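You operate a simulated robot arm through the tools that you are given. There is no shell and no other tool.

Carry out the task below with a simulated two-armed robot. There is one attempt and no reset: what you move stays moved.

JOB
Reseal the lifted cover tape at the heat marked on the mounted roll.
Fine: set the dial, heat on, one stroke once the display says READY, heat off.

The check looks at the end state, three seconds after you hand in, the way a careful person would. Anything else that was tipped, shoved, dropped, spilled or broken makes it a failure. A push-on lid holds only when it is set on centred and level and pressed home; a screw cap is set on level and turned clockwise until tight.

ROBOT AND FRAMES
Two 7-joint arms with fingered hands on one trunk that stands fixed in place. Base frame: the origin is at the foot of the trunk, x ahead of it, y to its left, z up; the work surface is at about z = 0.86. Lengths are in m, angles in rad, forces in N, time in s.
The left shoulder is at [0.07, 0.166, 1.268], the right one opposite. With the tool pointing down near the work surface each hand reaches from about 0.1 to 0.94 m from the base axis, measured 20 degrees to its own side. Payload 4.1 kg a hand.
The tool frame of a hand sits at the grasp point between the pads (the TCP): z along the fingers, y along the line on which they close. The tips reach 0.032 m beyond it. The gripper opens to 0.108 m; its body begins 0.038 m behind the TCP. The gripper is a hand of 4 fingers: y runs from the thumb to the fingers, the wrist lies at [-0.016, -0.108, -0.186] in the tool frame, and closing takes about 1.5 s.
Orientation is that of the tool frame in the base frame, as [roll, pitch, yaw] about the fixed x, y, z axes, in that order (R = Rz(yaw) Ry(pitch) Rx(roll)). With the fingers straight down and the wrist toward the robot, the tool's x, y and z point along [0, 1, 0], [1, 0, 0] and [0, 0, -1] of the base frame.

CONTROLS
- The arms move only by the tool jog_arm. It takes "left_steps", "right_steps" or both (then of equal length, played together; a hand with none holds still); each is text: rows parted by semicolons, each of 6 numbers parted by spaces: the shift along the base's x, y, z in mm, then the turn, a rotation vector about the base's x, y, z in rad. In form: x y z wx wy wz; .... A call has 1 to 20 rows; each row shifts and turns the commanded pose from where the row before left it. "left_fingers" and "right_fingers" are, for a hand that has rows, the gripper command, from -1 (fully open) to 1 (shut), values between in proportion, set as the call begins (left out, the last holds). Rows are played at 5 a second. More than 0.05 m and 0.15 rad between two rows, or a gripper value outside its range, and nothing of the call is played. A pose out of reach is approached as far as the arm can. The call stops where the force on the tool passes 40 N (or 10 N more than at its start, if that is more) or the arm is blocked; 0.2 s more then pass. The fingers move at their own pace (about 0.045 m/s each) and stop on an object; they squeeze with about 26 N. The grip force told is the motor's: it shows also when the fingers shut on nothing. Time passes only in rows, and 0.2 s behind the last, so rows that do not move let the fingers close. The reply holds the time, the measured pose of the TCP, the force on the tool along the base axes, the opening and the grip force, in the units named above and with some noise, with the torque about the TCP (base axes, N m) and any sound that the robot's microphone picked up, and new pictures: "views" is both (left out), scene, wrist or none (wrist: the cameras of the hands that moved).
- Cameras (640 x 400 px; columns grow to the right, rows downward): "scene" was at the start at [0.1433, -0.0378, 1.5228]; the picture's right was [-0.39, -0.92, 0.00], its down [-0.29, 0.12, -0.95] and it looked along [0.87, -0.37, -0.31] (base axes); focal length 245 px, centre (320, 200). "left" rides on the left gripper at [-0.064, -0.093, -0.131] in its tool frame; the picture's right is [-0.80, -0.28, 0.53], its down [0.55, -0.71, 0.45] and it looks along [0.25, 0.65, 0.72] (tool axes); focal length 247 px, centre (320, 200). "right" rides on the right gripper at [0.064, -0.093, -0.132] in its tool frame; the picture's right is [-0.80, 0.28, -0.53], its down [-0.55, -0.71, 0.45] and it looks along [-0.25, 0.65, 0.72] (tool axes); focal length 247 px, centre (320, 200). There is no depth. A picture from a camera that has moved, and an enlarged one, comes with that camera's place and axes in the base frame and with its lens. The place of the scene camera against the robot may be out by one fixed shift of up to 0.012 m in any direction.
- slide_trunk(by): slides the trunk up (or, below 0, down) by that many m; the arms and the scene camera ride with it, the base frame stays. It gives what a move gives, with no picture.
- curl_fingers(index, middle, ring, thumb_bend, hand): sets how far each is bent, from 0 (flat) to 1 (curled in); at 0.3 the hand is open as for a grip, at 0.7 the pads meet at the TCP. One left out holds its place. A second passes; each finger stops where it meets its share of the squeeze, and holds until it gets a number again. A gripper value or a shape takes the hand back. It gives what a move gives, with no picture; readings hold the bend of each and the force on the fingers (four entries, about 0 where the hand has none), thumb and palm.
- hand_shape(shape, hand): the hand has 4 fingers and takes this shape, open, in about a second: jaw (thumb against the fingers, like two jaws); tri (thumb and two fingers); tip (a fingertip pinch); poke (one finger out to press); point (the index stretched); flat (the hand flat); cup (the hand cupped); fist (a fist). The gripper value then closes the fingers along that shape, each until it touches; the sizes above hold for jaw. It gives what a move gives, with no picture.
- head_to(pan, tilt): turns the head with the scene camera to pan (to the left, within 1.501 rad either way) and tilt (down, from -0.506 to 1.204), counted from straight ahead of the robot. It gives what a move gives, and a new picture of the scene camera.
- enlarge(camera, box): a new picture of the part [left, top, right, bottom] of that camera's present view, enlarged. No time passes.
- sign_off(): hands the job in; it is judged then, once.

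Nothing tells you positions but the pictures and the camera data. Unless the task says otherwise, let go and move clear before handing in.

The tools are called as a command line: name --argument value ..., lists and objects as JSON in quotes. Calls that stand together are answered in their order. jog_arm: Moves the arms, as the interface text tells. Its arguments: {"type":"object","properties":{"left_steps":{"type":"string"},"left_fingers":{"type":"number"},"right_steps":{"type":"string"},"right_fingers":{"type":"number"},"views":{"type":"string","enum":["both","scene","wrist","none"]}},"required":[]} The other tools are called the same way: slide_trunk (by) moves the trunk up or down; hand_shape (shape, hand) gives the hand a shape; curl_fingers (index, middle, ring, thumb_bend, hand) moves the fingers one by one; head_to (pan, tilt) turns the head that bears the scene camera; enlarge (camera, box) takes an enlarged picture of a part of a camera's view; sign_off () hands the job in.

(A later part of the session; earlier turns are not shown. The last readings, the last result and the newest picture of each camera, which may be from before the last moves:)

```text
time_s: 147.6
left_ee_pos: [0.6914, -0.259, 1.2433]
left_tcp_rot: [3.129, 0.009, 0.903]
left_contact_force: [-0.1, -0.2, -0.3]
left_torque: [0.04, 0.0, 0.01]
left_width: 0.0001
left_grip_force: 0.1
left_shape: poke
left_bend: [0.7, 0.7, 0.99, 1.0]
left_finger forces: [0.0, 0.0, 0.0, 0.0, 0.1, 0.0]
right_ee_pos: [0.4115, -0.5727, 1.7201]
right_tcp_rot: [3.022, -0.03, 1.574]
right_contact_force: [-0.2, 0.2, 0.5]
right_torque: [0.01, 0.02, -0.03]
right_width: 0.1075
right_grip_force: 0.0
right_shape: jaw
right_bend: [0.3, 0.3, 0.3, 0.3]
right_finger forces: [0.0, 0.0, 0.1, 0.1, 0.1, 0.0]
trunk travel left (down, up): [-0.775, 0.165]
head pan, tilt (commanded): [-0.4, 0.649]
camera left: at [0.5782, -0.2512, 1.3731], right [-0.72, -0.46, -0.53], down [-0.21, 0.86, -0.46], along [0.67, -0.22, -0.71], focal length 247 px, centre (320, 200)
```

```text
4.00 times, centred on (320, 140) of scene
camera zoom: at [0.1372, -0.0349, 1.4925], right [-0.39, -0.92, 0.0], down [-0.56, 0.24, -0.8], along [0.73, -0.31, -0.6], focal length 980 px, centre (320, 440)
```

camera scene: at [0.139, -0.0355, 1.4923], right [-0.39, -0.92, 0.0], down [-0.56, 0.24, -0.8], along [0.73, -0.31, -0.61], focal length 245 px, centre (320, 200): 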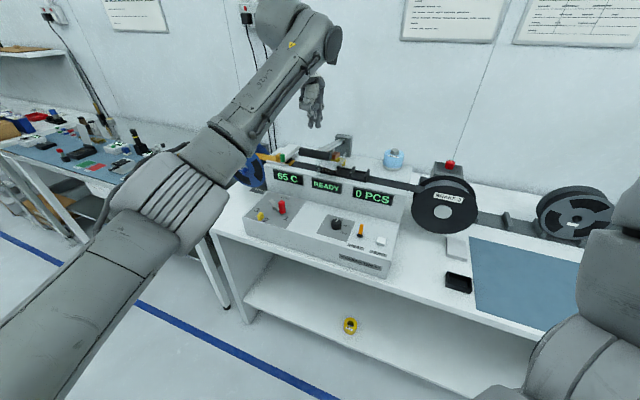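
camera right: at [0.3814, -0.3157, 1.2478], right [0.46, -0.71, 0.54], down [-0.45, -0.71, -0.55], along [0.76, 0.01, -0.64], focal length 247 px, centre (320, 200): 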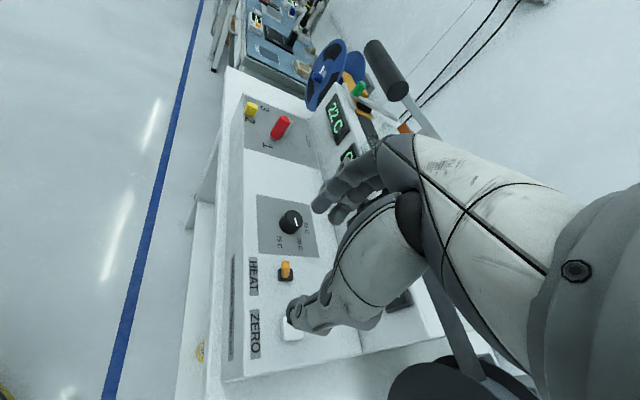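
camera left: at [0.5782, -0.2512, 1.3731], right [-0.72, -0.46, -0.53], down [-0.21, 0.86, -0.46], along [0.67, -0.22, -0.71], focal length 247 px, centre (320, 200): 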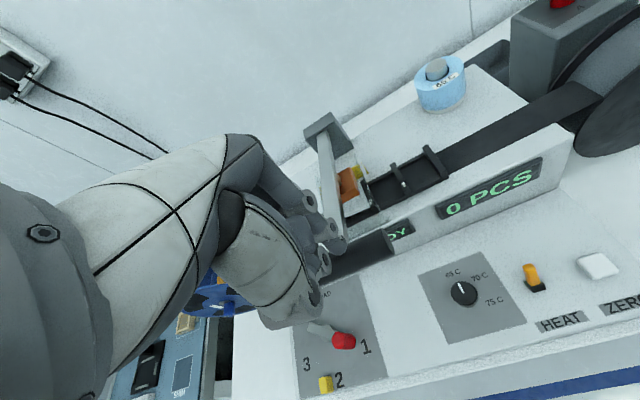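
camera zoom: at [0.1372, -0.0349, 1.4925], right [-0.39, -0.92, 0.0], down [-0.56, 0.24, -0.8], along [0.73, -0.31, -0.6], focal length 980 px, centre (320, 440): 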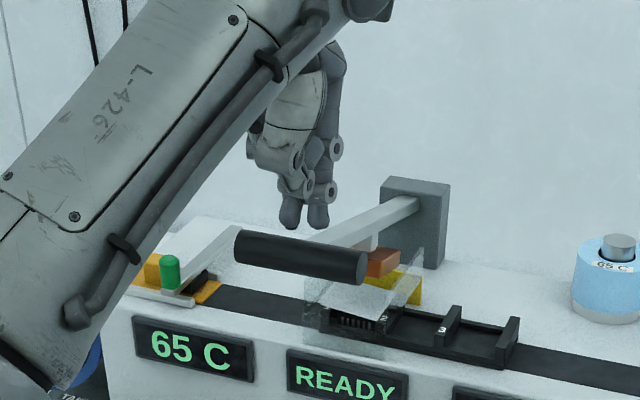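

Well aligned over the handle. I will nudge 4 mm and begin pressing gently, watching the force.

jog_arm --left_steps "1 -4 -4 0 0 0;0 0 -5 0 0 0;-1 0.5 -6 0 0 0;-1 0.5 -6 0 0 0" --views "wrist"

enlarge --camera "scene" --box '[270, 90, 390, 200]'

```text
time_s: 148.6
left_ee_pos: [0.6916, -0.2623, 1.2218]
left_tcp_rot: [3.133, 0.007, 0.903]
left_contact_force: [-0.3, 1.1, 1.4]
left_torque: [0.06, 0.02, 0.03]
left_width: 0.0001
left_grip_force: 0.0
left_shape: poke
left_bend: [0.7, 0.7, 0.99, 1.0]
left_finger forces: [0.1, 2.6, 0.1, 0.0, 0.2, 0.0]
right_ee_pos: [0.4111, -0.5727, 1.7209]
right_tcp_rot: [3.021, -0.033, 1.572]
right_contact_force: [0.3, 0.4, 0.2]
right_torque: [0.02, 0.01, 0.0]
right_width: 0.1076
right_grip_force: 0.0
right_shape: jaw
right_bend: [0.3, 0.3, 0.3, 0.3]
right_finger forces: [0.1, 0.0, 0.0, 0.0, 0.1, 0.1]
trunk travel left (down, up): [-0.775, 0.165]
head pan, tilt (commanded): [-0.4, 0.649]
camera left: at [0.577, -0.2541, 1.3516], right [-0.72, -0.46, -0.53], down [-0.21, 0.86, -0.46], along [0.67, -0.22, -0.71], focal length 247 px, centre (320, 200)
```

left: 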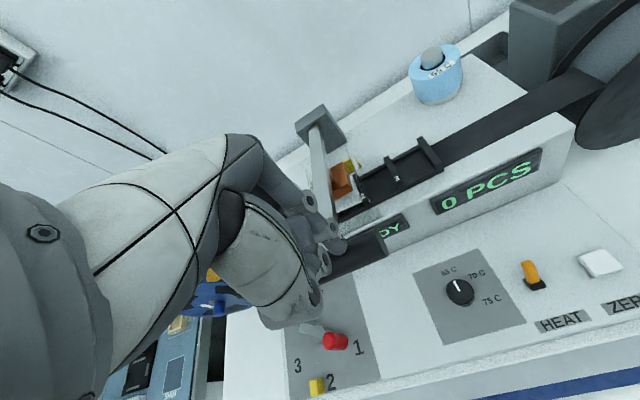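

```text
3.64 times, centred on (330, 145) of scene
camera zoom: at [0.1373, -0.0345, 1.4925], right [-0.39, -0.92, 0.0], down [-0.56, 0.24, -0.8], along [0.73, -0.31, -0.6], focal length 891 px, centre (284, 400)
```

zoom: 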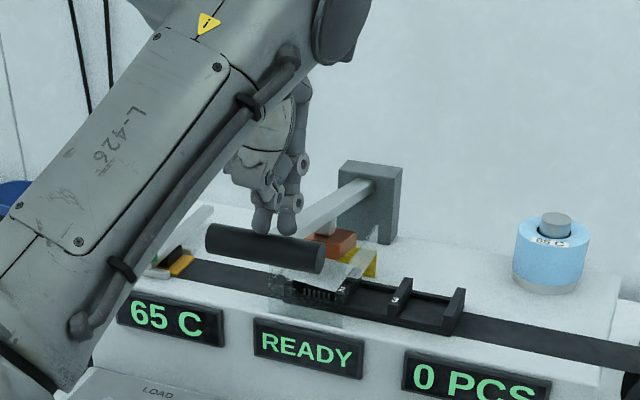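

The fingertips rest on the handle and the lever is light. I will press down through the stroke, following its arc.

jog_arm --left_steps "-1 0.7 -7 0 0 0;-1 0.7 -7 0 0 0;-1 0.6 -7 0 0 0;-1 0.6 -7 0 0 0;-0.7 0.5 -7 0 0 0;-0.6 0.4 -6 0 0 0" --views "both"

enlarge --camera "scene" --box '[270, 100, 390, 210]'

enlarge --camera "right" --box '[120, 110, 260, 230]'

```text
time_s: 150.0
left_ee_pos: [0.685, -0.2583, 1.182]
left_tcp_rot: [3.131, 0.008, 0.901]
left_contact_force: [-1.2, 2.4, 4.9]
left_torque: [0.19, 0.03, 0.03]
left_width: 0.0
left_grip_force: 0.0
left_shape: poke
left_bend: [0.7, 0.7, 0.99, 1.0]
left_finger forces: [0.0, 6.1, 0.1, 0.0, 0.1, 0.0]
right_ee_pos: [0.4106, -0.5709, 1.7211]
right_tcp_rot: [3.018, -0.03, 1.573]
right_contact_force: [-0.2, -0.8, 0.2]
right_torque: [-0.01, 0.02, 0.02]
right_width: 0.1074
right_grip_force: 0.0
right_shape: jaw
right_bend: [0.3, 0.3, 0.3, 0.3]
right_finger forces: [0.0, 0.1, 0.0, 0.0, 0.1, 0.0]
trunk travel left (down, up): [-0.775, 0.165]
head pan, tilt (commanded): [-0.4, 0.649]
camera scene: at [0.1366, -0.034, 1.4926], right [-0.39, -0.92, 0.0], down [-0.56, 0.23, -0.8], along [0.73, -0.31, -0.6], focal length 245 px, centre (320, 200)
camera left: at [0.5721, -0.25, 1.3114], right [-0.72, -0.46, -0.53], down [-0.21, 0.86, -0.46], along [0.67, -0.22, -0.71], focal length 247 px, centre (320, 200)
```

scene: 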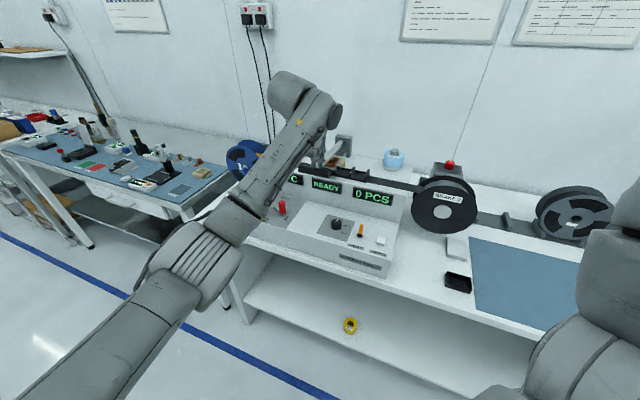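
left: 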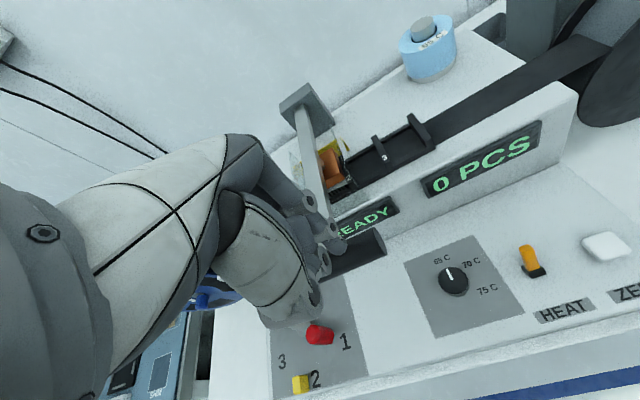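

```text
3.64 times, centred on (330, 155) of scene
camera zoom: at [0.1366, -0.034, 1.4926], right [-0.39, -0.92, 0.0], down [-0.56, 0.23, -0.8], along [0.73, -0.31, -0.6], focal length 891 px, centre (284, 364)
```

zoom: 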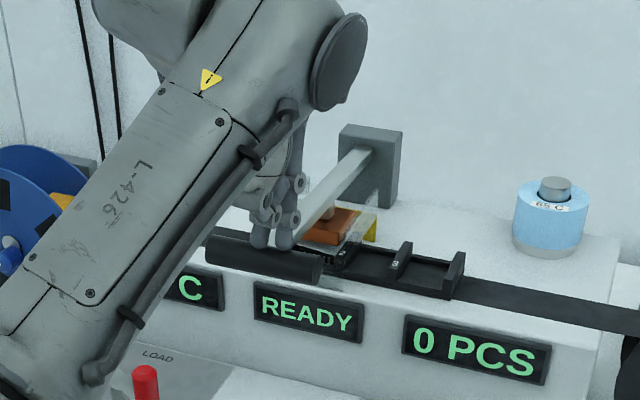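

```text
3.33 times, centred on (190, 170) of right
camera zoom: at [0.3006, -0.5109, 1.8423], right [0.22, -0.81, 0.54], down [-0.65, -0.53, -0.55], along [0.73, -0.23, -0.64], focal length 823 px, centre (753, 300)
```

zoom: 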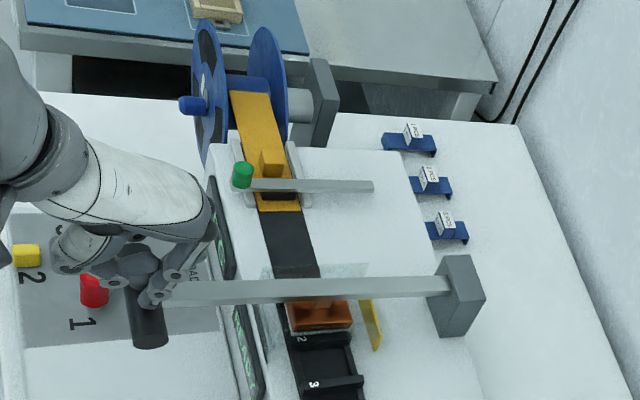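

The lever is most of the way down with only 5 N. I will continue in small steps to the bottom of the stroke.

jog_arm --left_steps "-0.5 0.4 -5 0 0 0;-0.5 0.4 -5 0 0 0;-0.3 0.2 -5 0 0 0" --views "wrist"

enlarge --camera "scene" --box '[270, 100, 390, 210]'

```text
time_s: 150.8
left_ee_pos: [0.6842, -0.258, 1.1649]
left_tcp_rot: [3.13, 0.008, 0.899]
left_contact_force: [2.3, 1.3, 5.8]
left_torque: [0.0, -0.08, 0.01]
left_width: 0.0
left_grip_force: 0.1
left_shape: poke
left_bend: [0.7, 0.7, 0.99, 1.0]
left_finger forces: [4.8, 2.1, 0.0, 0.0, 0.0, 0.1]
right_ee_pos: [0.4108, -0.5716, 1.7203]
right_tcp_rot: [3.019, -0.032, 1.571]
right_contact_force: [-0.2, -0.2, 0.6]
right_torque: [-0.01, -0.03, -0.02]
right_width: 0.1076
right_grip_force: 0.0
right_shape: jaw
right_bend: [0.3, 0.3, 0.3, 0.3]
right_finger forces: [0.0, 0.0, 0.0, 0.0, 0.1, 0.0]
trunk travel left (down, up): [-0.775, 0.165]
head pan, tilt (commanded): [-0.4, 0.649]
camera left: at [0.5699, -0.2496, 1.2963], right [-0.72, -0.46, -0.53], down [-0.21, 0.86, -0.46], along [0.67, -0.22, -0.71], focal length 247 px, centre (320, 200)
```

left: 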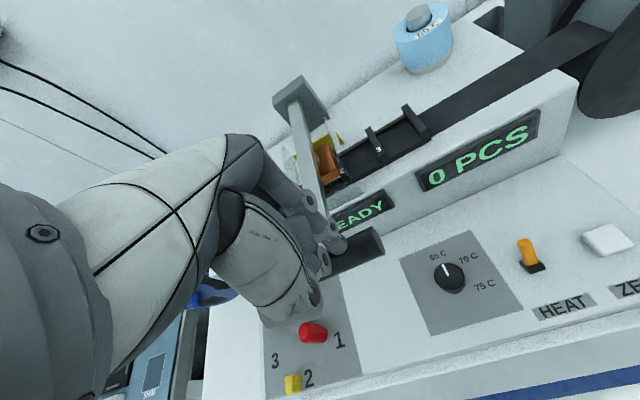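

```text
3.64 times, centred on (330, 155) of scene
camera zoom: at [0.137, -0.0345, 1.4926], right [-0.39, -0.92, 0.0], down [-0.56, 0.24, -0.8], along [0.73, -0.31, -0.6], focal length 891 px, centre (284, 364)
```

zoom: 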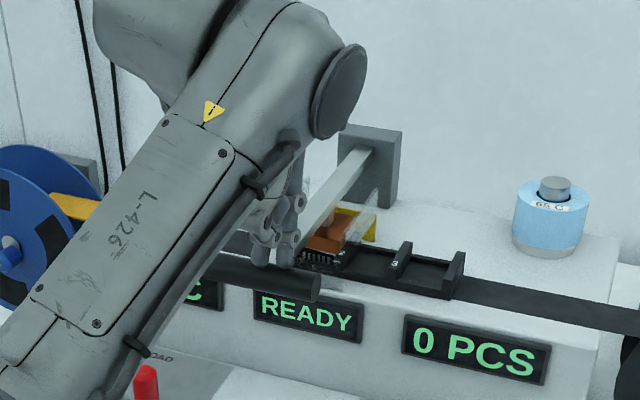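

Let me look closely at how the fingertips sit on the handle and how far the head is from the tape.

enlarge --camera "left" --box '[270, 180, 410, 300]'

enlarge --camera "scene" --box '[320, 130, 380, 190]'

enlarge --camera "right" --box '[140, 160, 220, 230]'

```text
3.33 times, centred on (340, 240) of left
camera zoom: at [0.5699, -0.2496, 1.2963], right [-0.72, -0.46, -0.53], down [-0.21, 0.86, -0.46], along [0.67, -0.22, -0.71], focal length 823 px, centre (253, 67)
```

zoom: 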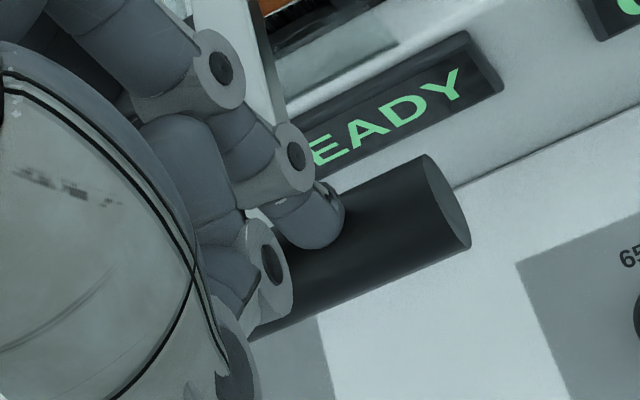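

```text
6.67 times, centred on (350, 160) of scene
camera zoom: at [0.137, -0.0345, 1.4926], right [-0.39, -0.92, 0.0], down [-0.56, 0.24, -0.8], along [0.73, -0.31, -0.6], focal length 1634 px, centre (120, 467)
```

zoom: 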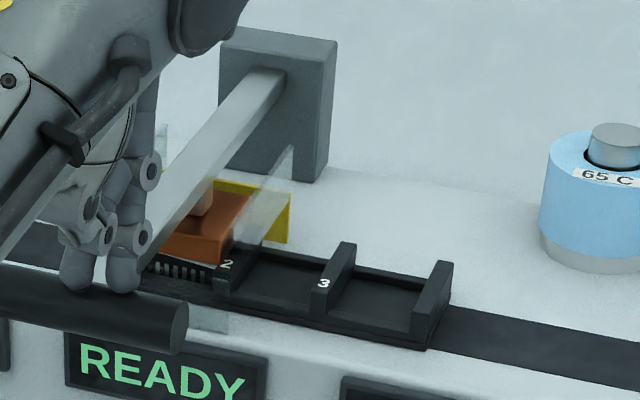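

```text
5.71 times, centred on (180, 195) of right
camera zoom: at [0.301, -0.5115, 1.8421], right [0.22, -0.81, 0.54], down [-0.65, -0.53, -0.55], along [0.73, -0.23, -0.64], focal length 1411 px, centre (1120, 229)
```

zoom: 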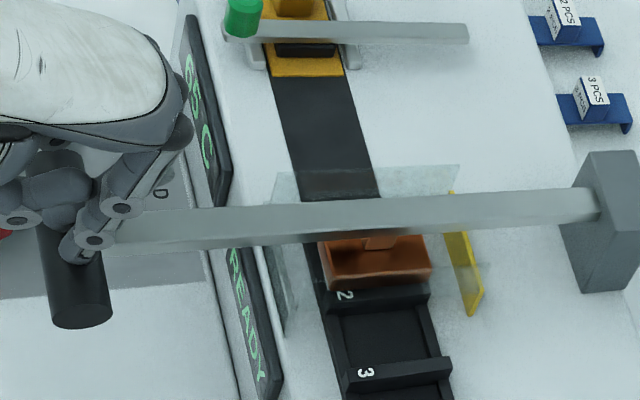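

The tips sit on top of the handle, slightly behind centre, and the head is nearly on the tape. I will shift a hair forward and keep pressing.

jog_arm --left_steps "-1 0.8 -3 0 0 0;-0.6 0.4 -5 0 0 0;0 0 -5 0 0 0" --views "wrist"

enlarge --camera "scene" --box '[300, 130, 390, 210]'

```text
time_s: 151.5
left_ee_pos: [0.6826, -0.258, 1.1637]
left_tcp_rot: [3.113, 0.004, 0.899]
left_contact_force: [1.8, -0.6, 17.7]
left_torque: [-0.17, -0.05, 0.02]
left_width: 0.0
left_grip_force: 0.0
left_shape: poke
left_bend: [0.7, 0.7, 0.99, 1.0]
left_finger forces: [16.4, 1.6, 0.1, 0.0, 0.0, 0.0]
right_ee_pos: [0.4102, -0.5717, 1.7204]
right_tcp_rot: [3.018, -0.03, 1.572]
right_contact_force: [-0.5, 0.4, -0.9]
right_torque: [0.0, 0.0, 0.0]
right_width: 0.1076
right_grip_force: 0.0
right_shape: jaw
right_bend: [0.3, 0.3, 0.3, 0.3]
right_finger forces: [0.1, 0.1, 0.0, 0.1, 0.1, 0.1]
trunk travel left (down, up): [-0.775, 0.165]
head pan, tilt (commanded): [-0.4, 0.649]
stopped in row 3 (left hand): the force on the tool passed its limit at 45 N (the readings are from after the stop); the commanded pose is now the measured one
camera left: at [0.5671, -0.2486, 1.2923], right [-0.71, -0.46, -0.54], down [-0.2, 0.86, -0.47], along [0.68, -0.22, -0.7], focal length 247 px, centre (320, 200)
```

left: 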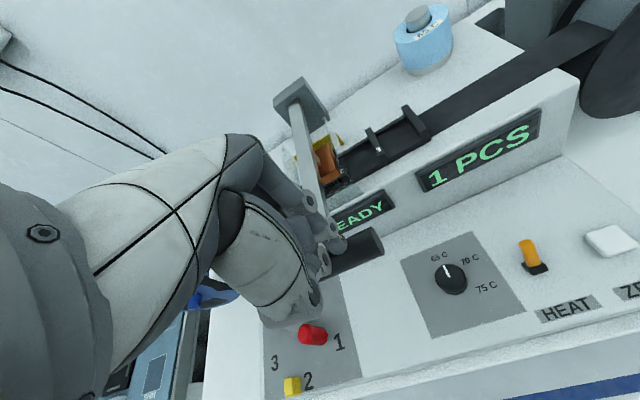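

```text
5.00 times, centred on (345, 170) of scene
camera zoom: at [0.1366, -0.0345, 1.4924], right [-0.39, -0.92, 0.0], down [-0.56, 0.24, -0.8], along [0.73, -0.31, -0.6], focal length 1226 px, centre (195, 350)
```

zoom: 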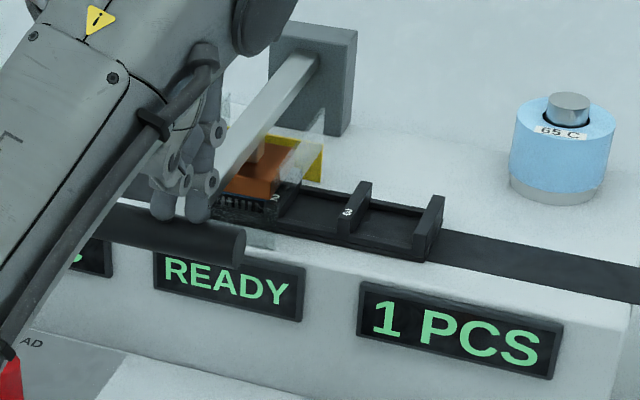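

The counter shows 1 PCS and the force peaked at the bottom stop: the one stroke is done. I will now lift straight off, letting the lever come back up.

jog_arm --left_steps "0.5 -0.4 6 0 0 0;0.7 -0.5 8 0 0 0;0.7 -0.5 8 0 0 0;0.8 -0.6 8 0 0 0;0.8 -0.6 8 0 0 0;0.8 -0.6 8 0 0 0;0.8 -0.6 8 0 0 0;0 0 12 0 0 0;0 0 25 0 0 0;0 0 35 0 0 0" --views "both"

enlarge --camera "scene" --box '[230, 100, 410, 230]'

```text
time_s: 153.7
left_ee_pos: [0.6894, -0.2625, 1.2866]
left_tcp_rot: [3.119, 0.006, 0.902]
left_contact_force: [0.0, 1.0, 0.5]
left_torque: [0.0, 0.0, -0.02]
left_width: 0.0
left_grip_force: 0.1
left_shape: poke
left_bend: [0.7, 0.7, 0.99, 1.0]
left_finger forces: [0.0, 0.0, 0.0, 0.1, 0.0, 0.0]
right_ee_pos: [0.4103, -0.5723, 1.7206]
right_tcp_rot: [3.021, -0.033, 1.573]
right_contact_force: [0.4, -0.3, -0.6]
right_torque: [-0.01, 0.03, -0.02]
right_width: 0.1075
right_grip_force: 0.1
right_shape: jaw
right_bend: [0.3, 0.3, 0.3, 0.3]
right_finger forces: [0.0, 0.0, 0.0, 0.0, 0.0, 0.1]
trunk travel left (down, up): [-0.775, 0.165]
head pan, tilt (commanded): [-0.4, 0.649]
camera scene: at [0.1363, -0.0351, 1.4925], right [-0.39, -0.92, 0.0], down [-0.56, 0.24, -0.8], along [0.73, -0.31, -0.6], focal length 245 px, centre (320, 200)
camera left: at [0.5735, -0.2535, 1.4161], right [-0.71, -0.46, -0.53], down [-0.21, 0.86, -0.47], along [0.67, -0.22, -0.71], focal length 247 px, centre (320, 200)
```

scene: 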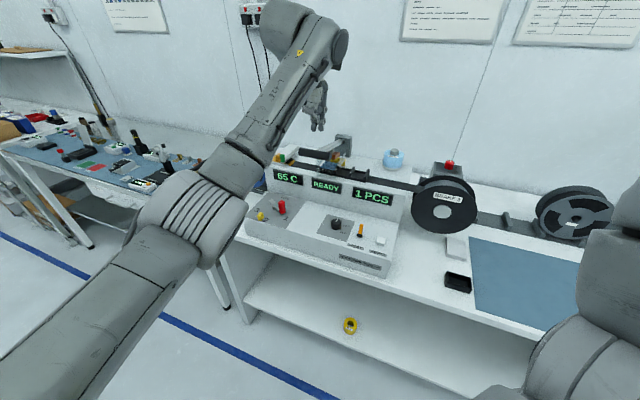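
left: 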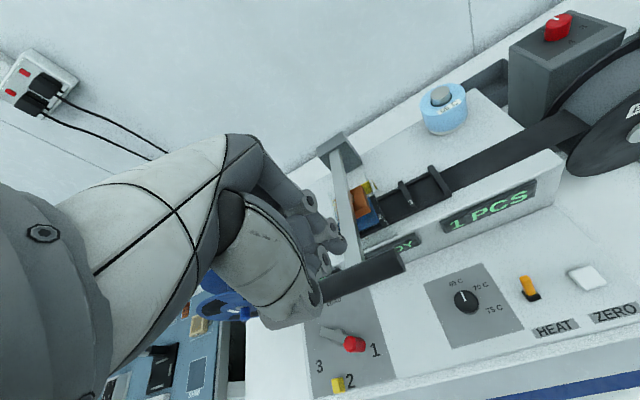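

```text
3.08 times, centred on (320, 165) of scene
camera zoom: at [0.1363, -0.0351, 1.4925], right [-0.39, -0.92, 0.0], down [-0.56, 0.24, -0.8], along [0.73, -0.31, -0.6], focal length 754 px, centre (320, 308)
```

zoom: 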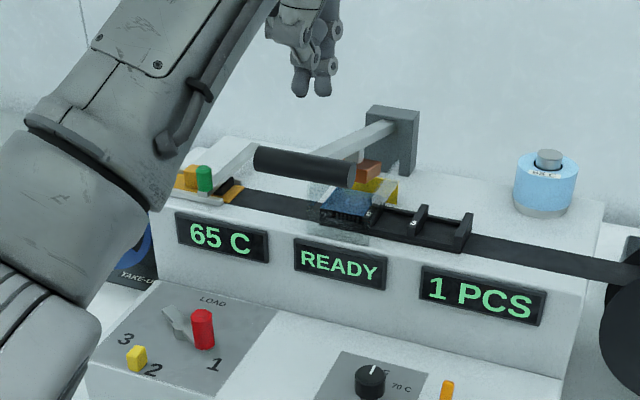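

The lever sprang back up and the tape pocket now looks sealed, with 1 PCS counted. Next, heat off: I will bring the fingers round to behind the toggle, keeping well in front of the lever handle.

jog_arm --left_steps "-38 16 5 0 0 -0.138;-38 16 0 0 0 -0.138;-38 16 0 0 0 -0.138;-38 16 0 0 0 -0.138" --views "none"

slide_trunk --by -0.1

jog_arm --left_steps "1 -29 -21 -0.047 -0.017 0;2 -29 -21 -0.047 -0.017 0;2 -29 -21 -0.047 -0.017 0;2 -29 -21 -0.047 -0.017 0;2 -29 -21 -0.047 -0.017 0" --views "both"

```text
time_s: 154.7
left_ee_pos: [0.5361, -0.1953, 1.2905]
left_tcp_rot: [3.119, 0.007, 0.346]
left_contact_force: [-0.6, -0.3, 0.8]
left_torque: [-0.01, 0.01, 0.03]
left_width: 0.0
left_grip_force: 0.1
left_shape: poke
left_bend: [0.7, 0.7, 0.99, 1.0]
left_finger forces: [0.1, 0.0, 0.0, 0.1, 0.1, 0.0]
right_ee_pos: [0.4106, -0.5706, 1.7203]
right_tcp_rot: [3.022, -0.029, 1.571]
right_contact_force: [-1.0, 0.8, -1.1]
right_torque: [-0.02, 0.0, 0.0]
right_width: 0.1078
right_grip_force: 0.0
right_shape: jaw
right_bend: [0.3, 0.3, 0.3, 0.3]
right_finger forces: [0.0, 0.0, 0.0, 0.0, 0.0, 0.1]
trunk travel left (down, up): [-0.775, 0.165]
head pan, tilt (commanded): [-0.4, 0.649]
```

```text
time_s: 156.0
left_ee_pos: [0.5375, -0.1969, 1.1922]
left_tcp_rot: [3.121, 0.007, 0.349]
left_contact_force: [0.8, 0.4, -0.2]
left_torque: [0.0, 0.01, 0.01]
left_width: 0.0
left_grip_force: 0.0
left_shape: poke
left_bend: [0.7, 0.7, 0.99, 1.0]
left_finger forces: [0.1, 0.0, 0.0, 0.1, 0.1, 0.1]
right_ee_pos: [0.4113, -0.5721, 1.6206]
right_tcp_rot: [3.021, -0.032, 1.573]
right_contact_force: [0.8, -0.5, 0.4]
right_torque: [-0.01, -0.02, 0.01]
right_width: 0.1075
right_grip_force: 0.1
right_shape: jaw
right_bend: [0.3, 0.3, 0.3, 0.3]
right_finger forces: [0.0, 0.1, 0.1, 0.0, 0.0, 0.1]
trunk travel left (down, up): [-0.675, 0.265]
head pan, tilt (commanded): [-0.4, 0.649]
```

```text
time_s: 157.2
left_ee_pos: [0.5437, -0.3433, 1.0866]
left_tcp_rot: [2.871, 0.007, 0.348]
left_contact_force: [-0.1, 0.6, 0.3]
left_torque: [0.0, 0.02, 0.01]
left_width: 0.0002
left_grip_force: 0.0
left_shape: poke
left_bend: [0.7, 0.7, 0.99, 1.0]
left_finger forces: [0.0, 0.1, 0.0, 0.0, 0.0, 0.0]
right_ee_pos: [0.4104, -0.5738, 1.6198]
right_tcp_rot: [3.022, -0.03, 1.572]
right_contact_force: [0.2, 0.1, 0.3]
right_torque: [0.01, 0.02, -0.05]
right_width: 0.1078
right_grip_force: 0.1
right_shape: jaw
right_bend: [0.3, 0.3, 0.3, 0.3]
right_finger forces: [0.1, 0.0, 0.0, 0.0, 0.0, 0.0]
trunk travel left (down, up): [-0.675, 0.265]
head pan, tilt (commanded): [-0.4, 0.649]
camera scene: at [0.1374, -0.0358, 1.3925], right [-0.39, -0.92, 0.0], down [-0.56, 0.24, -0.8], along [0.73, -0.31, -0.6], focal length 245 px, centre (320, 200)
camera left: at [0.4412, -0.2488, 1.1882], right [-0.8, -0.15, -0.58], down [0.32, 0.71, -0.62], along [0.51, -0.69, -0.52], focal length 247 px, centre (320, 200)
```

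scene: 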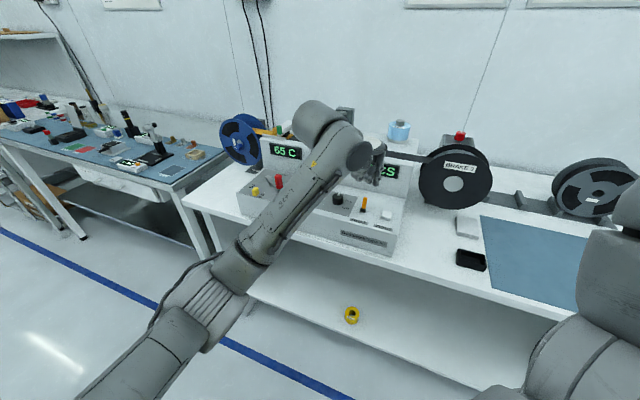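
left: 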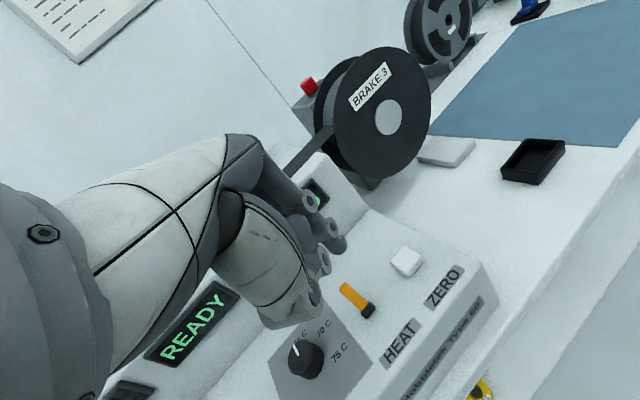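

The hand is in front of the toggle, which now leans back (on). I will enlarge to locate its tip precisely before reaching behind it.

enlarge --camera "left" --box '[290, 230, 430, 350]'

enlarge --camera "right" --box '[90, 150, 230, 260]'

```text
3.33 times, centred on (360, 290) of left
camera zoom: at [0.4412, -0.2488, 1.1882], right [-0.8, -0.15, -0.58], down [0.32, 0.71, -0.62], along [0.51, -0.69, -0.52], focal length 823 px, centre (187, -100)
```

zoom: 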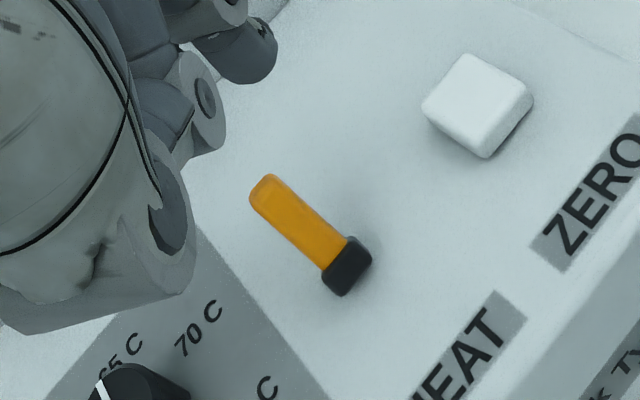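

```text
3.64 times, centred on (160, 205) of right
camera zoom: at [0.3016, -0.5132, 1.7414], right [0.22, -0.81, 0.54], down [-0.65, -0.53, -0.55], along [0.73, -0.23, -0.64], focal length 898 px, centre (902, 182)
```

zoom: 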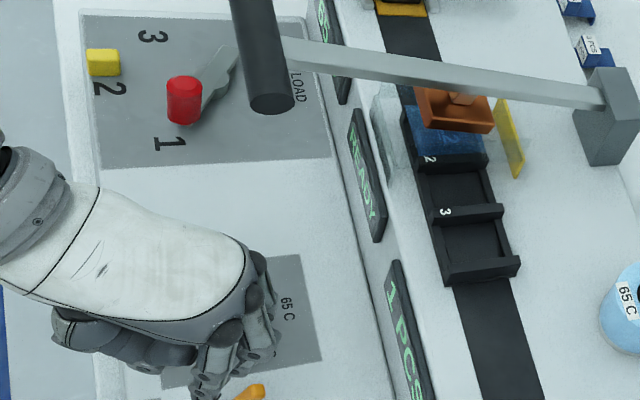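

The toggle's tip is at about [0.584, −0.364, 0.978], leaning back. I will pass over it and lower the fingertips just behind it.

jog_arm --left_steps "29 -15 0 0 0 0;29 -15 0 0 0 0;0 0 -22 0 0 0;0 0 -22 0 0 0" --views "both"

enlarge --camera "left" --box '[260, 200, 420, 350]'

enlarge --camera "right" --box '[100, 180, 220, 290]'

enlarge --camera "scene" --box '[320, 150, 420, 240]'

```text
time_s: 158.2
left_ee_pos: [0.6049, -0.3716, 1.044]
left_tcp_rot: [2.873, 0.006, 0.347]
left_contact_force: [-0.2, 0.6, -0.2]
left_torque: [-0.02, 0.0, -0.02]
left_width: 0.0
left_grip_force: 0.1
left_shape: poke
left_bend: [0.7, 0.7, 0.99, 1.0]
left_finger forces: [0.0, 0.0, 0.0, 0.1, 0.0, 0.0]
right_ee_pos: [0.4114, -0.5723, 1.62]
right_tcp_rot: [3.021, -0.03, 1.572]
right_contact_force: [-0.3, -0.1, -0.7]
right_torque: [-0.01, 0.0, 0.02]
right_width: 0.1077
right_grip_force: 0.0
right_shape: jaw
right_bend: [0.3, 0.3, 0.3, 0.3]
right_finger forces: [0.0, 0.0, 0.1, 0.0, 0.0, 0.0]
trunk travel left (down, up): [-0.675, 0.265]
head pan, tilt (commanded): [-0.4, 0.649]
camera scene: at [0.1379, -0.0352, 1.3925], right [-0.39, -0.92, 0.0], down [-0.56, 0.24, -0.8], along [0.73, -0.31, -0.61], focal length 245 px, centre (320, 200)
camera left: at [0.5008, -0.2772, 1.1452], right [-0.8, -0.15, -0.58], down [0.32, 0.71, -0.62], along [0.51, -0.69, -0.52], focal length 247 px, centre (320, 200)
```

scene: 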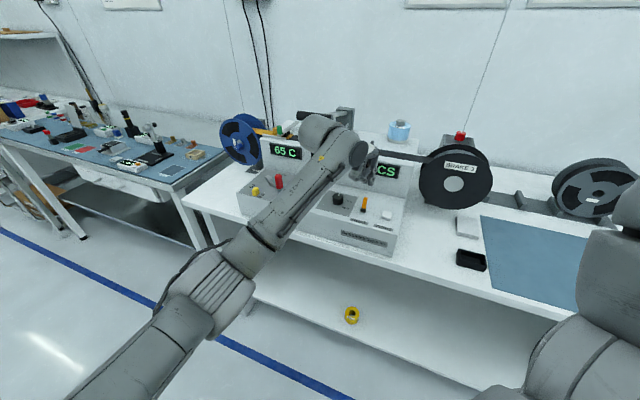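
left: 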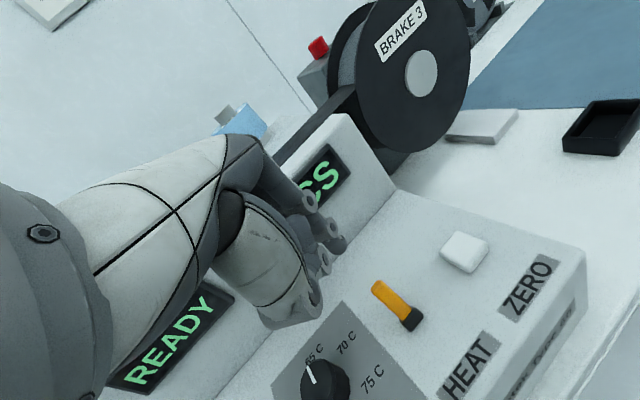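

```text
2.67 times, centred on (340, 275) of left
camera zoom: at [0.5008, -0.2772, 1.1452], right [-0.8, -0.15, -0.58], down [0.32, 0.71, -0.62], along [0.51, -0.69, -0.52], focal length 659 px, centre (267, 0)
```

zoom: 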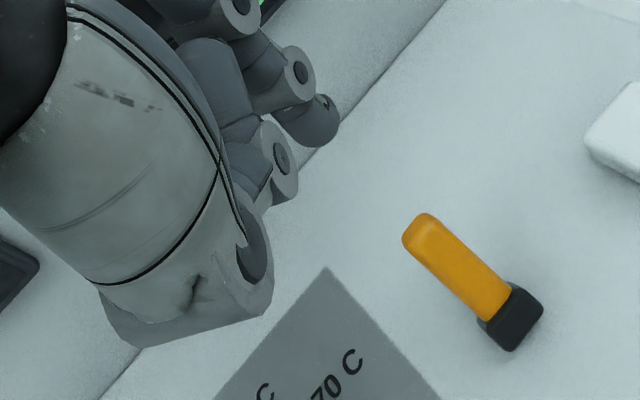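

```text
3.64 times, centred on (160, 235) of right
camera zoom: at [0.3023, -0.5124, 1.7415], right [0.22, -0.81, 0.54], down [-0.65, -0.53, -0.55], along [0.73, -0.23, -0.64], focal length 898 px, centre (902, 73)
```

zoom: 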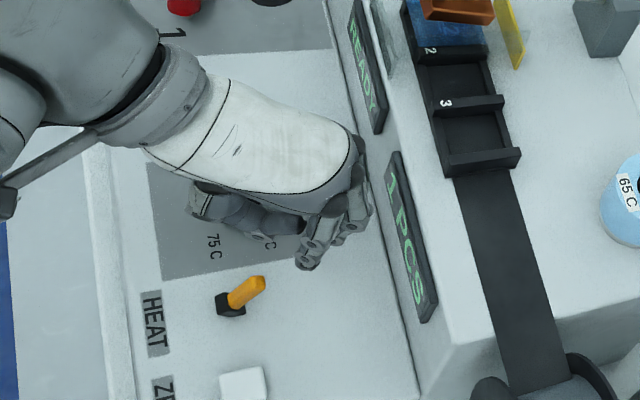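

```text
4.44 times, centred on (370, 195) of scene
camera zoom: at [0.1379, -0.0352, 1.3925], right [-0.39, -0.92, 0.0], down [-0.56, 0.24, -0.8], along [0.73, -0.31, -0.61], focal length 1090 px, centre (98, 222)
```

zoom: 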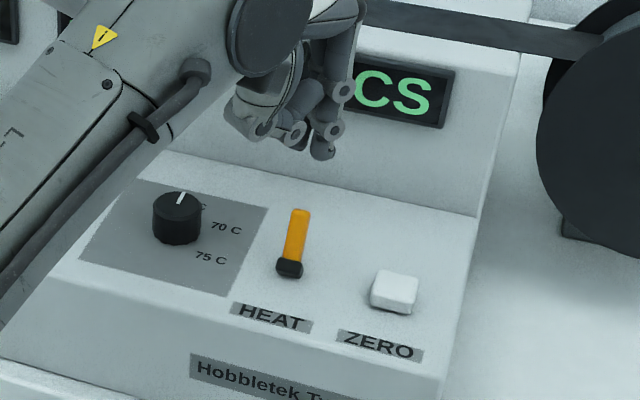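

The fingertips are about 1 cm behind the toggle's tip and clear of the display face. I will lower them to z ≈ 0.966.

jog_arm --left_steps "0 0 -16 0 0 0;0 0 -16 0 0 0;0 0 -15 0 0 0" --views "wrist"

enlarge --camera "right" --box '[100, 180, 220, 290]'

enlarge --camera "left" --box '[260, 200, 420, 350]'

```text
time_s: 159.0
left_ee_pos: [0.6041, -0.3705, 0.996]
left_tcp_rot: [2.871, 0.008, 0.349]
left_contact_force: [0.6, 0.0, 0.4]
left_torque: [-0.03, 0.01, 0.01]
left_width: 0.0
left_grip_force: 0.0
left_shape: poke
left_bend: [0.7, 0.7, 0.99, 1.0]
left_finger forces: [0.0, 0.0, 0.0, 0.0, 0.0, 0.1]
right_ee_pos: [0.4105, -0.5724, 1.6198]
right_tcp_rot: [3.02, -0.031, 1.573]
right_contact_force: [-0.7, -0.1, 0.5]
right_torque: [0.0, -0.01, -0.01]
right_width: 0.1079
right_grip_force: 0.2
right_shape: jaw
right_bend: [0.3, 0.3, 0.3, 0.3]
right_finger forces: [0.0, 0.1, 0.1, 0.1, 0.0, 0.0]
trunk travel left (down, up): [-0.675, 0.265]
head pan, tilt (commanded): [-0.4, 0.649]
camera left: at [0.5009, -0.2756, 1.0974], right [-0.8, -0.15, -0.58], down [0.32, 0.71, -0.62], along [0.51, -0.69, -0.52], focal length 247 px, centre (320, 200)
```

left: 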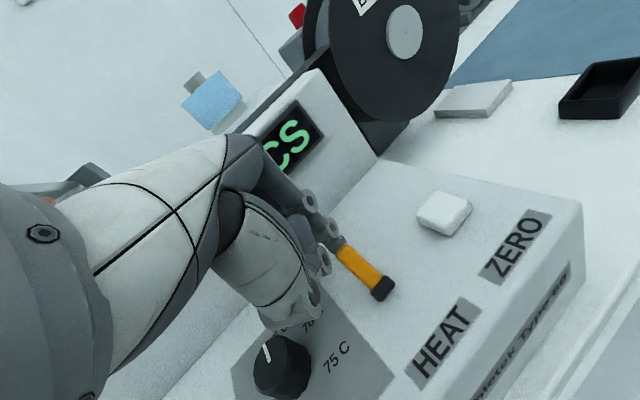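

```text
3.64 times, centred on (160, 235) of right
camera zoom: at [0.3017, -0.512, 1.7417], right [0.22, -0.81, 0.54], down [-0.65, -0.53, -0.55], along [0.73, -0.23, -0.64], focal length 898 px, centre (902, 73)
```

zoom: 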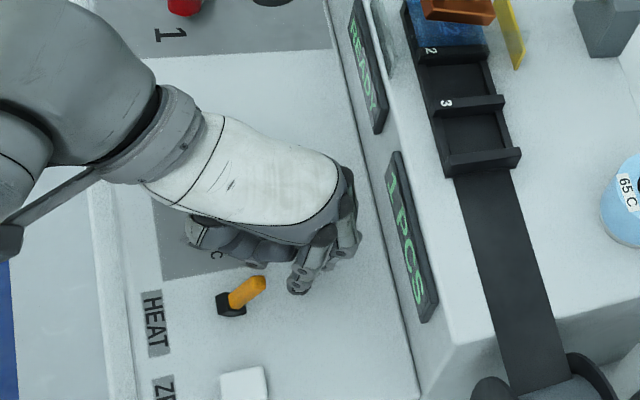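

```text
2.67 times, centred on (340, 275) of left
camera zoom: at [0.5009, -0.2756, 1.0974], right [-0.8, -0.15, -0.58], down [0.32, 0.71, -0.62], along [0.51, -0.69, -0.52], focal length 659 px, centre (267, 0)
```

zoom: 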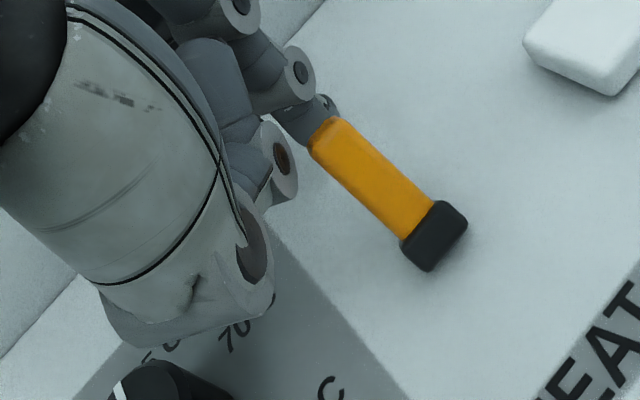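

The fingertips are behind the toggle with nothing touched. I will pull it forward by about 39 mm to switch the heat off.

jog_arm --left_steps "-6 5 0 0 0 0;-6 5 0 0 0 0;-6 5 0 0 0 0;-6 5 0 0 0 0" --views "wrist"

enlarge --camera "right" --box '[100, 180, 220, 290]'

enlarge --camera "left" --box '[260, 200, 420, 350]'

```text
time_s: 160.0
left_ee_pos: [0.5803, -0.3512, 0.9961]
left_tcp_rot: [2.871, 0.01, 0.347]
left_contact_force: [-0.1, -1.0, 0.7]
left_torque: [-0.04, -0.01, 0.02]
left_width: 0.0
left_grip_force: 0.0
left_shape: poke
left_bend: [0.7, 0.7, 0.99, 1.0]
left_finger forces: [0.4, 0.0, 0.1, 0.1, 0.0, 0.1]
right_ee_pos: [0.41, -0.5727, 1.6198]
right_tcp_rot: [3.021, -0.032, 1.571]
right_contact_force: [0.1, 0.2, 0.0]
right_torque: [-0.02, 0.05, 0.0]
right_width: 0.108
right_grip_force: 0.0
right_shape: jaw
right_bend: [0.3, 0.3, 0.3, 0.3]
right_finger forces: [0.0, 0.0, 0.0, 0.0, 0.0, 0.0]
trunk travel left (down, up): [-0.675, 0.265]
head pan, tilt (commanded): [-0.4, 0.649]
camera left: at [0.4762, -0.2563, 1.0982], right [-0.8, -0.15, -0.58], down [0.32, 0.71, -0.62], along [0.51, -0.69, -0.52], focal length 247 px, centre (320, 200)
```

left: 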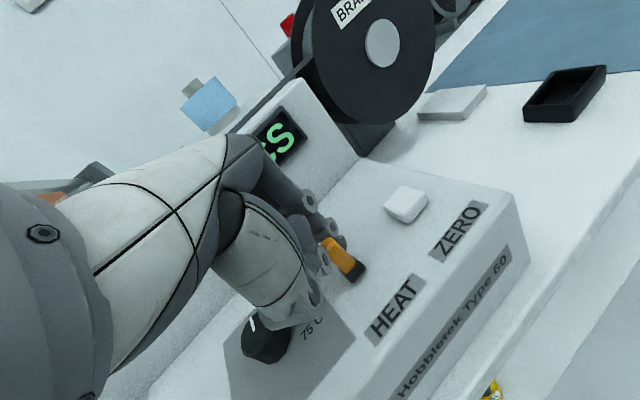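

```text
3.64 times, centred on (160, 235) of right
camera zoom: at [0.3015, -0.5117, 1.7419], right [0.22, -0.81, 0.54], down [-0.65, -0.53, -0.55], along [0.73, -0.23, -0.64], focal length 898 px, centre (902, 73)
```

zoom: 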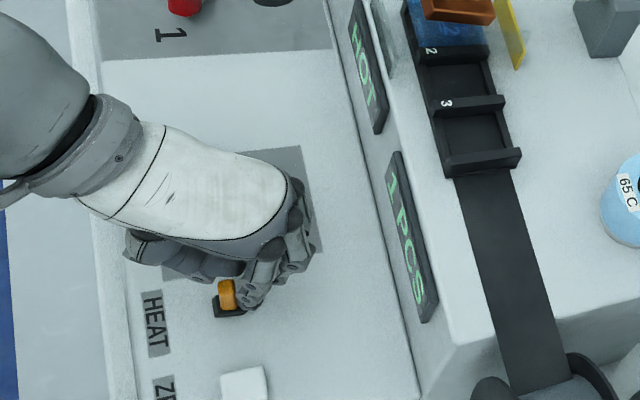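

```text
2.67 times, centred on (340, 275) of left
camera zoom: at [0.4762, -0.2563, 1.0982], right [-0.8, -0.15, -0.58], down [0.32, 0.71, -0.62], along [0.51, -0.69, -0.52], focal length 659 px, centre (267, 0)
```

zoom: 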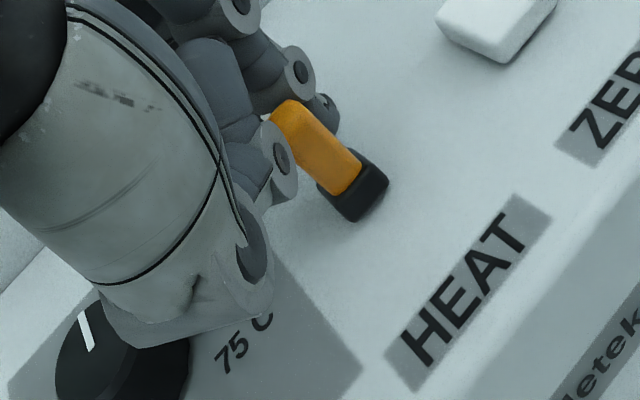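

The status now reads HOT, so the heat is off, but the toggle looks only about upright. I will carry it the rest of the way forward.

jog_arm --left_steps "-6 5 0 0 0 0;-6 5 0 0 0 0;-4 3 0 0 0 0" --views "wrist"

enlarge --camera "right" --box '[100, 180, 220, 290]'

enlarge --camera "left" --box '[260, 200, 420, 350]'

```text
time_s: 160.8
left_ee_pos: [0.5634, -0.3407, 0.9976]
left_tcp_rot: [2.869, 0.006, 0.347]
left_contact_force: [7.8, -16.0, 6.8]
left_torque: [-0.4, -0.29, 0.07]
left_width: 0.0
left_grip_force: 0.0
left_shape: poke
left_bend: [0.7, 0.7, 0.99, 1.0]
left_finger forces: [10.3, 13.5, 0.0, 0.0, 0.1, 0.0]
right_ee_pos: [0.4116, -0.5757, 1.6188]
right_tcp_rot: [3.023, -0.034, 1.571]
right_contact_force: [0.2, -0.3, -0.4]
right_torque: [-0.02, 0.05, 0.02]
right_width: 0.108
right_grip_force: 0.1
right_shape: jaw
right_bend: [0.3, 0.3, 0.3, 0.3]
right_finger forces: [0.1, 0.1, 0.0, 0.1, 0.1, 0.0]
trunk travel left (down, up): [-0.675, 0.265]
head pan, tilt (commanded): [-0.4, 0.649]
camera left: at [0.4612, -0.2461, 1.0983], right [-0.8, -0.15, -0.58], down [0.32, 0.71, -0.62], along [0.51, -0.69, -0.52], focal length 247 px, centre (320, 200)
```

left: 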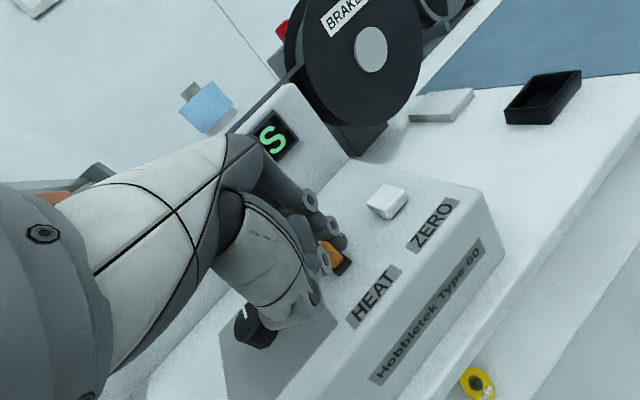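

```text
3.64 times, centred on (160, 235) of right
camera zoom: at [0.3028, -0.5156, 1.7406], right [0.22, -0.82, 0.54], down [-0.65, -0.53, -0.55], along [0.73, -0.23, -0.64], focal length 898 px, centre (902, 73)
```

zoom: 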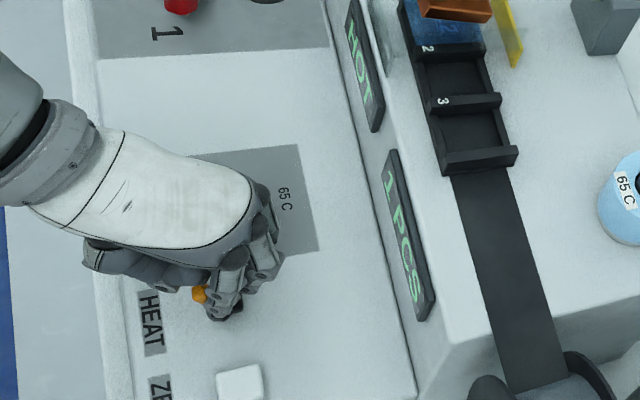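

```text
2.67 times, centred on (340, 275) of left
camera zoom: at [0.4612, -0.2461, 1.0983], right [-0.8, -0.15, -0.58], down [0.32, 0.71, -0.62], along [0.51, -0.69, -0.52], focal length 659 px, centre (267, 0)
```

zoom: 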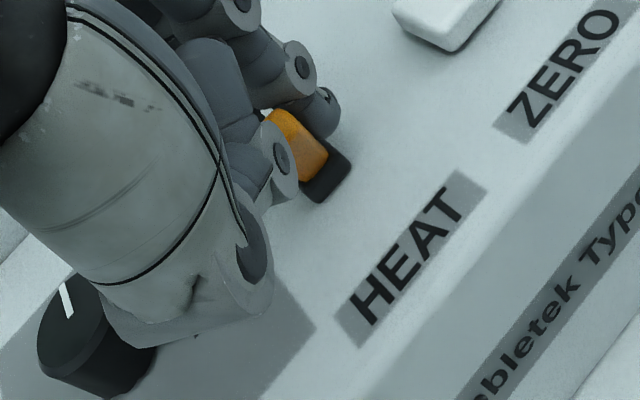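

The toggle is fully forward against its stop and the status reads HOT (heat off). I will relieve the pressure and lift straight up and away.

jog_arm --left_steps "5 -4 0 0 0 0;2 -2 8 0 0 0;0 0 20 0 0 0;0 0 30 0 0 0;0 0 40 0 0 0;-10 20 30 0 0 0.03;-10 35 20 0 0 0.03;-5 40 15 0.04 0.015 0.05;0 42 10 0.05 0.018 0.05;0 42 10 0.05 0.018 0.05;0 42 5 0.05 0.018 0.05;0 42 0 0.05 0.018 0.05" --views "both"

enlarge --camera "scene" --box '[220, 90, 420, 260]'

enlarge --camera "right" --box '[70, 90, 290, 290]'

```text
time_s: 163.4
left_ee_pos: [0.5464, -0.0791, 1.1829]
left_tcp_rot: [3.12, -0.041, 0.654]
left_contact_force: [0.5, -0.5, -0.3]
left_torque: [-0.02, -0.02, -0.01]
left_width: 0.0
left_grip_force: 0.1
left_shape: poke
left_bend: [0.7, 0.7, 0.99, 1.0]
left_finger forces: [0.0, 0.0, 0.0, 0.0, 0.0, 0.0]
right_ee_pos: [0.4116, -0.5697, 1.6196]
right_tcp_rot: [3.02, -0.028, 1.572]
right_contact_force: [-0.9, 0.0, 0.0]
right_torque: [-0.05, -0.03, -0.02]
right_width: 0.1076
right_grip_force: 0.1
right_shape: jaw
right_bend: [0.3, 0.3, 0.3, 0.3]
right_finger forces: [0.1, 0.0, 0.1, 0.0, 0.0, 0.0]
trunk travel left (down, up): [-0.675, 0.265]
head pan, tilt (commanded): [-0.4, 0.649]
camera scene: at [0.1375, -0.033, 1.3925], right [-0.39, -0.92, 0.0], down [-0.56, 0.23, -0.8], along [0.73, -0.31, -0.6], focal length 245 px, centre (320, 200)
camera left: at [0.4317, -0.0461, 1.3095], right [-0.78, -0.26, -0.57], down [0.03, 0.9, -0.44], along [0.62, -0.36, -0.69], focal length 247 px, centre (320, 200)
```

scene: 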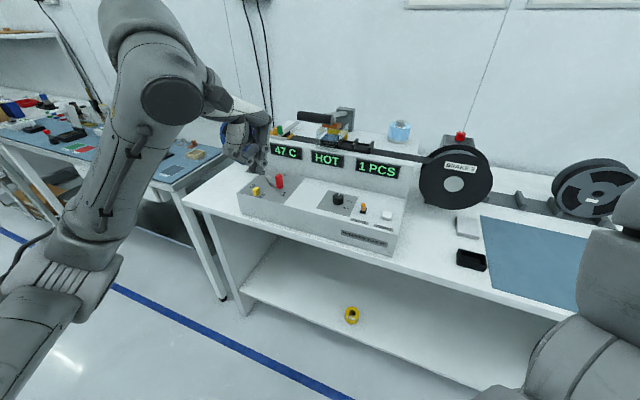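
left: 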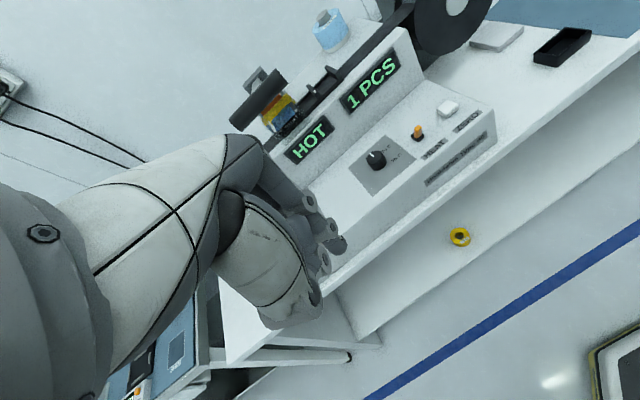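

```text
2.35 times, centred on (320, 175) of scene
camera zoom: at [0.1375, -0.033, 1.3925], right [-0.39, -0.92, 0.0], down [-0.56, 0.23, -0.8], along [0.73, -0.31, -0.6], focal length 577 px, centre (320, 259)
```

zoom: 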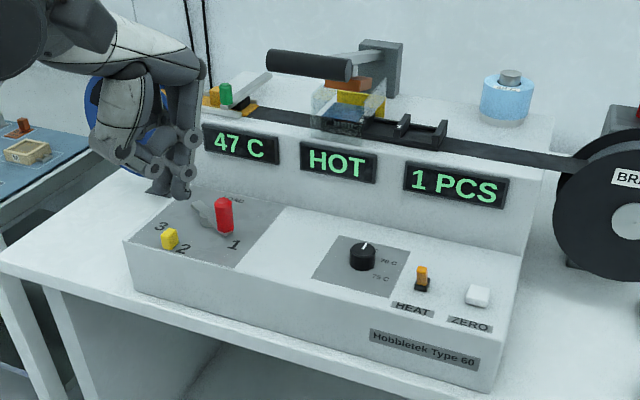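

```text
2.00 times, centred on (180, 190) of right
camera zoom: at [0.3016, -0.5096, 1.7425], right [0.22, -0.81, 0.54], down [-0.65, -0.53, -0.55], along [0.73, -0.23, -0.64], focal length 494 px, centre (600, 220)
```

zoom: 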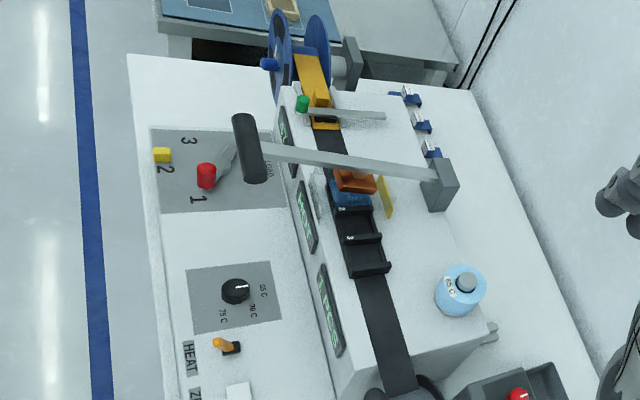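

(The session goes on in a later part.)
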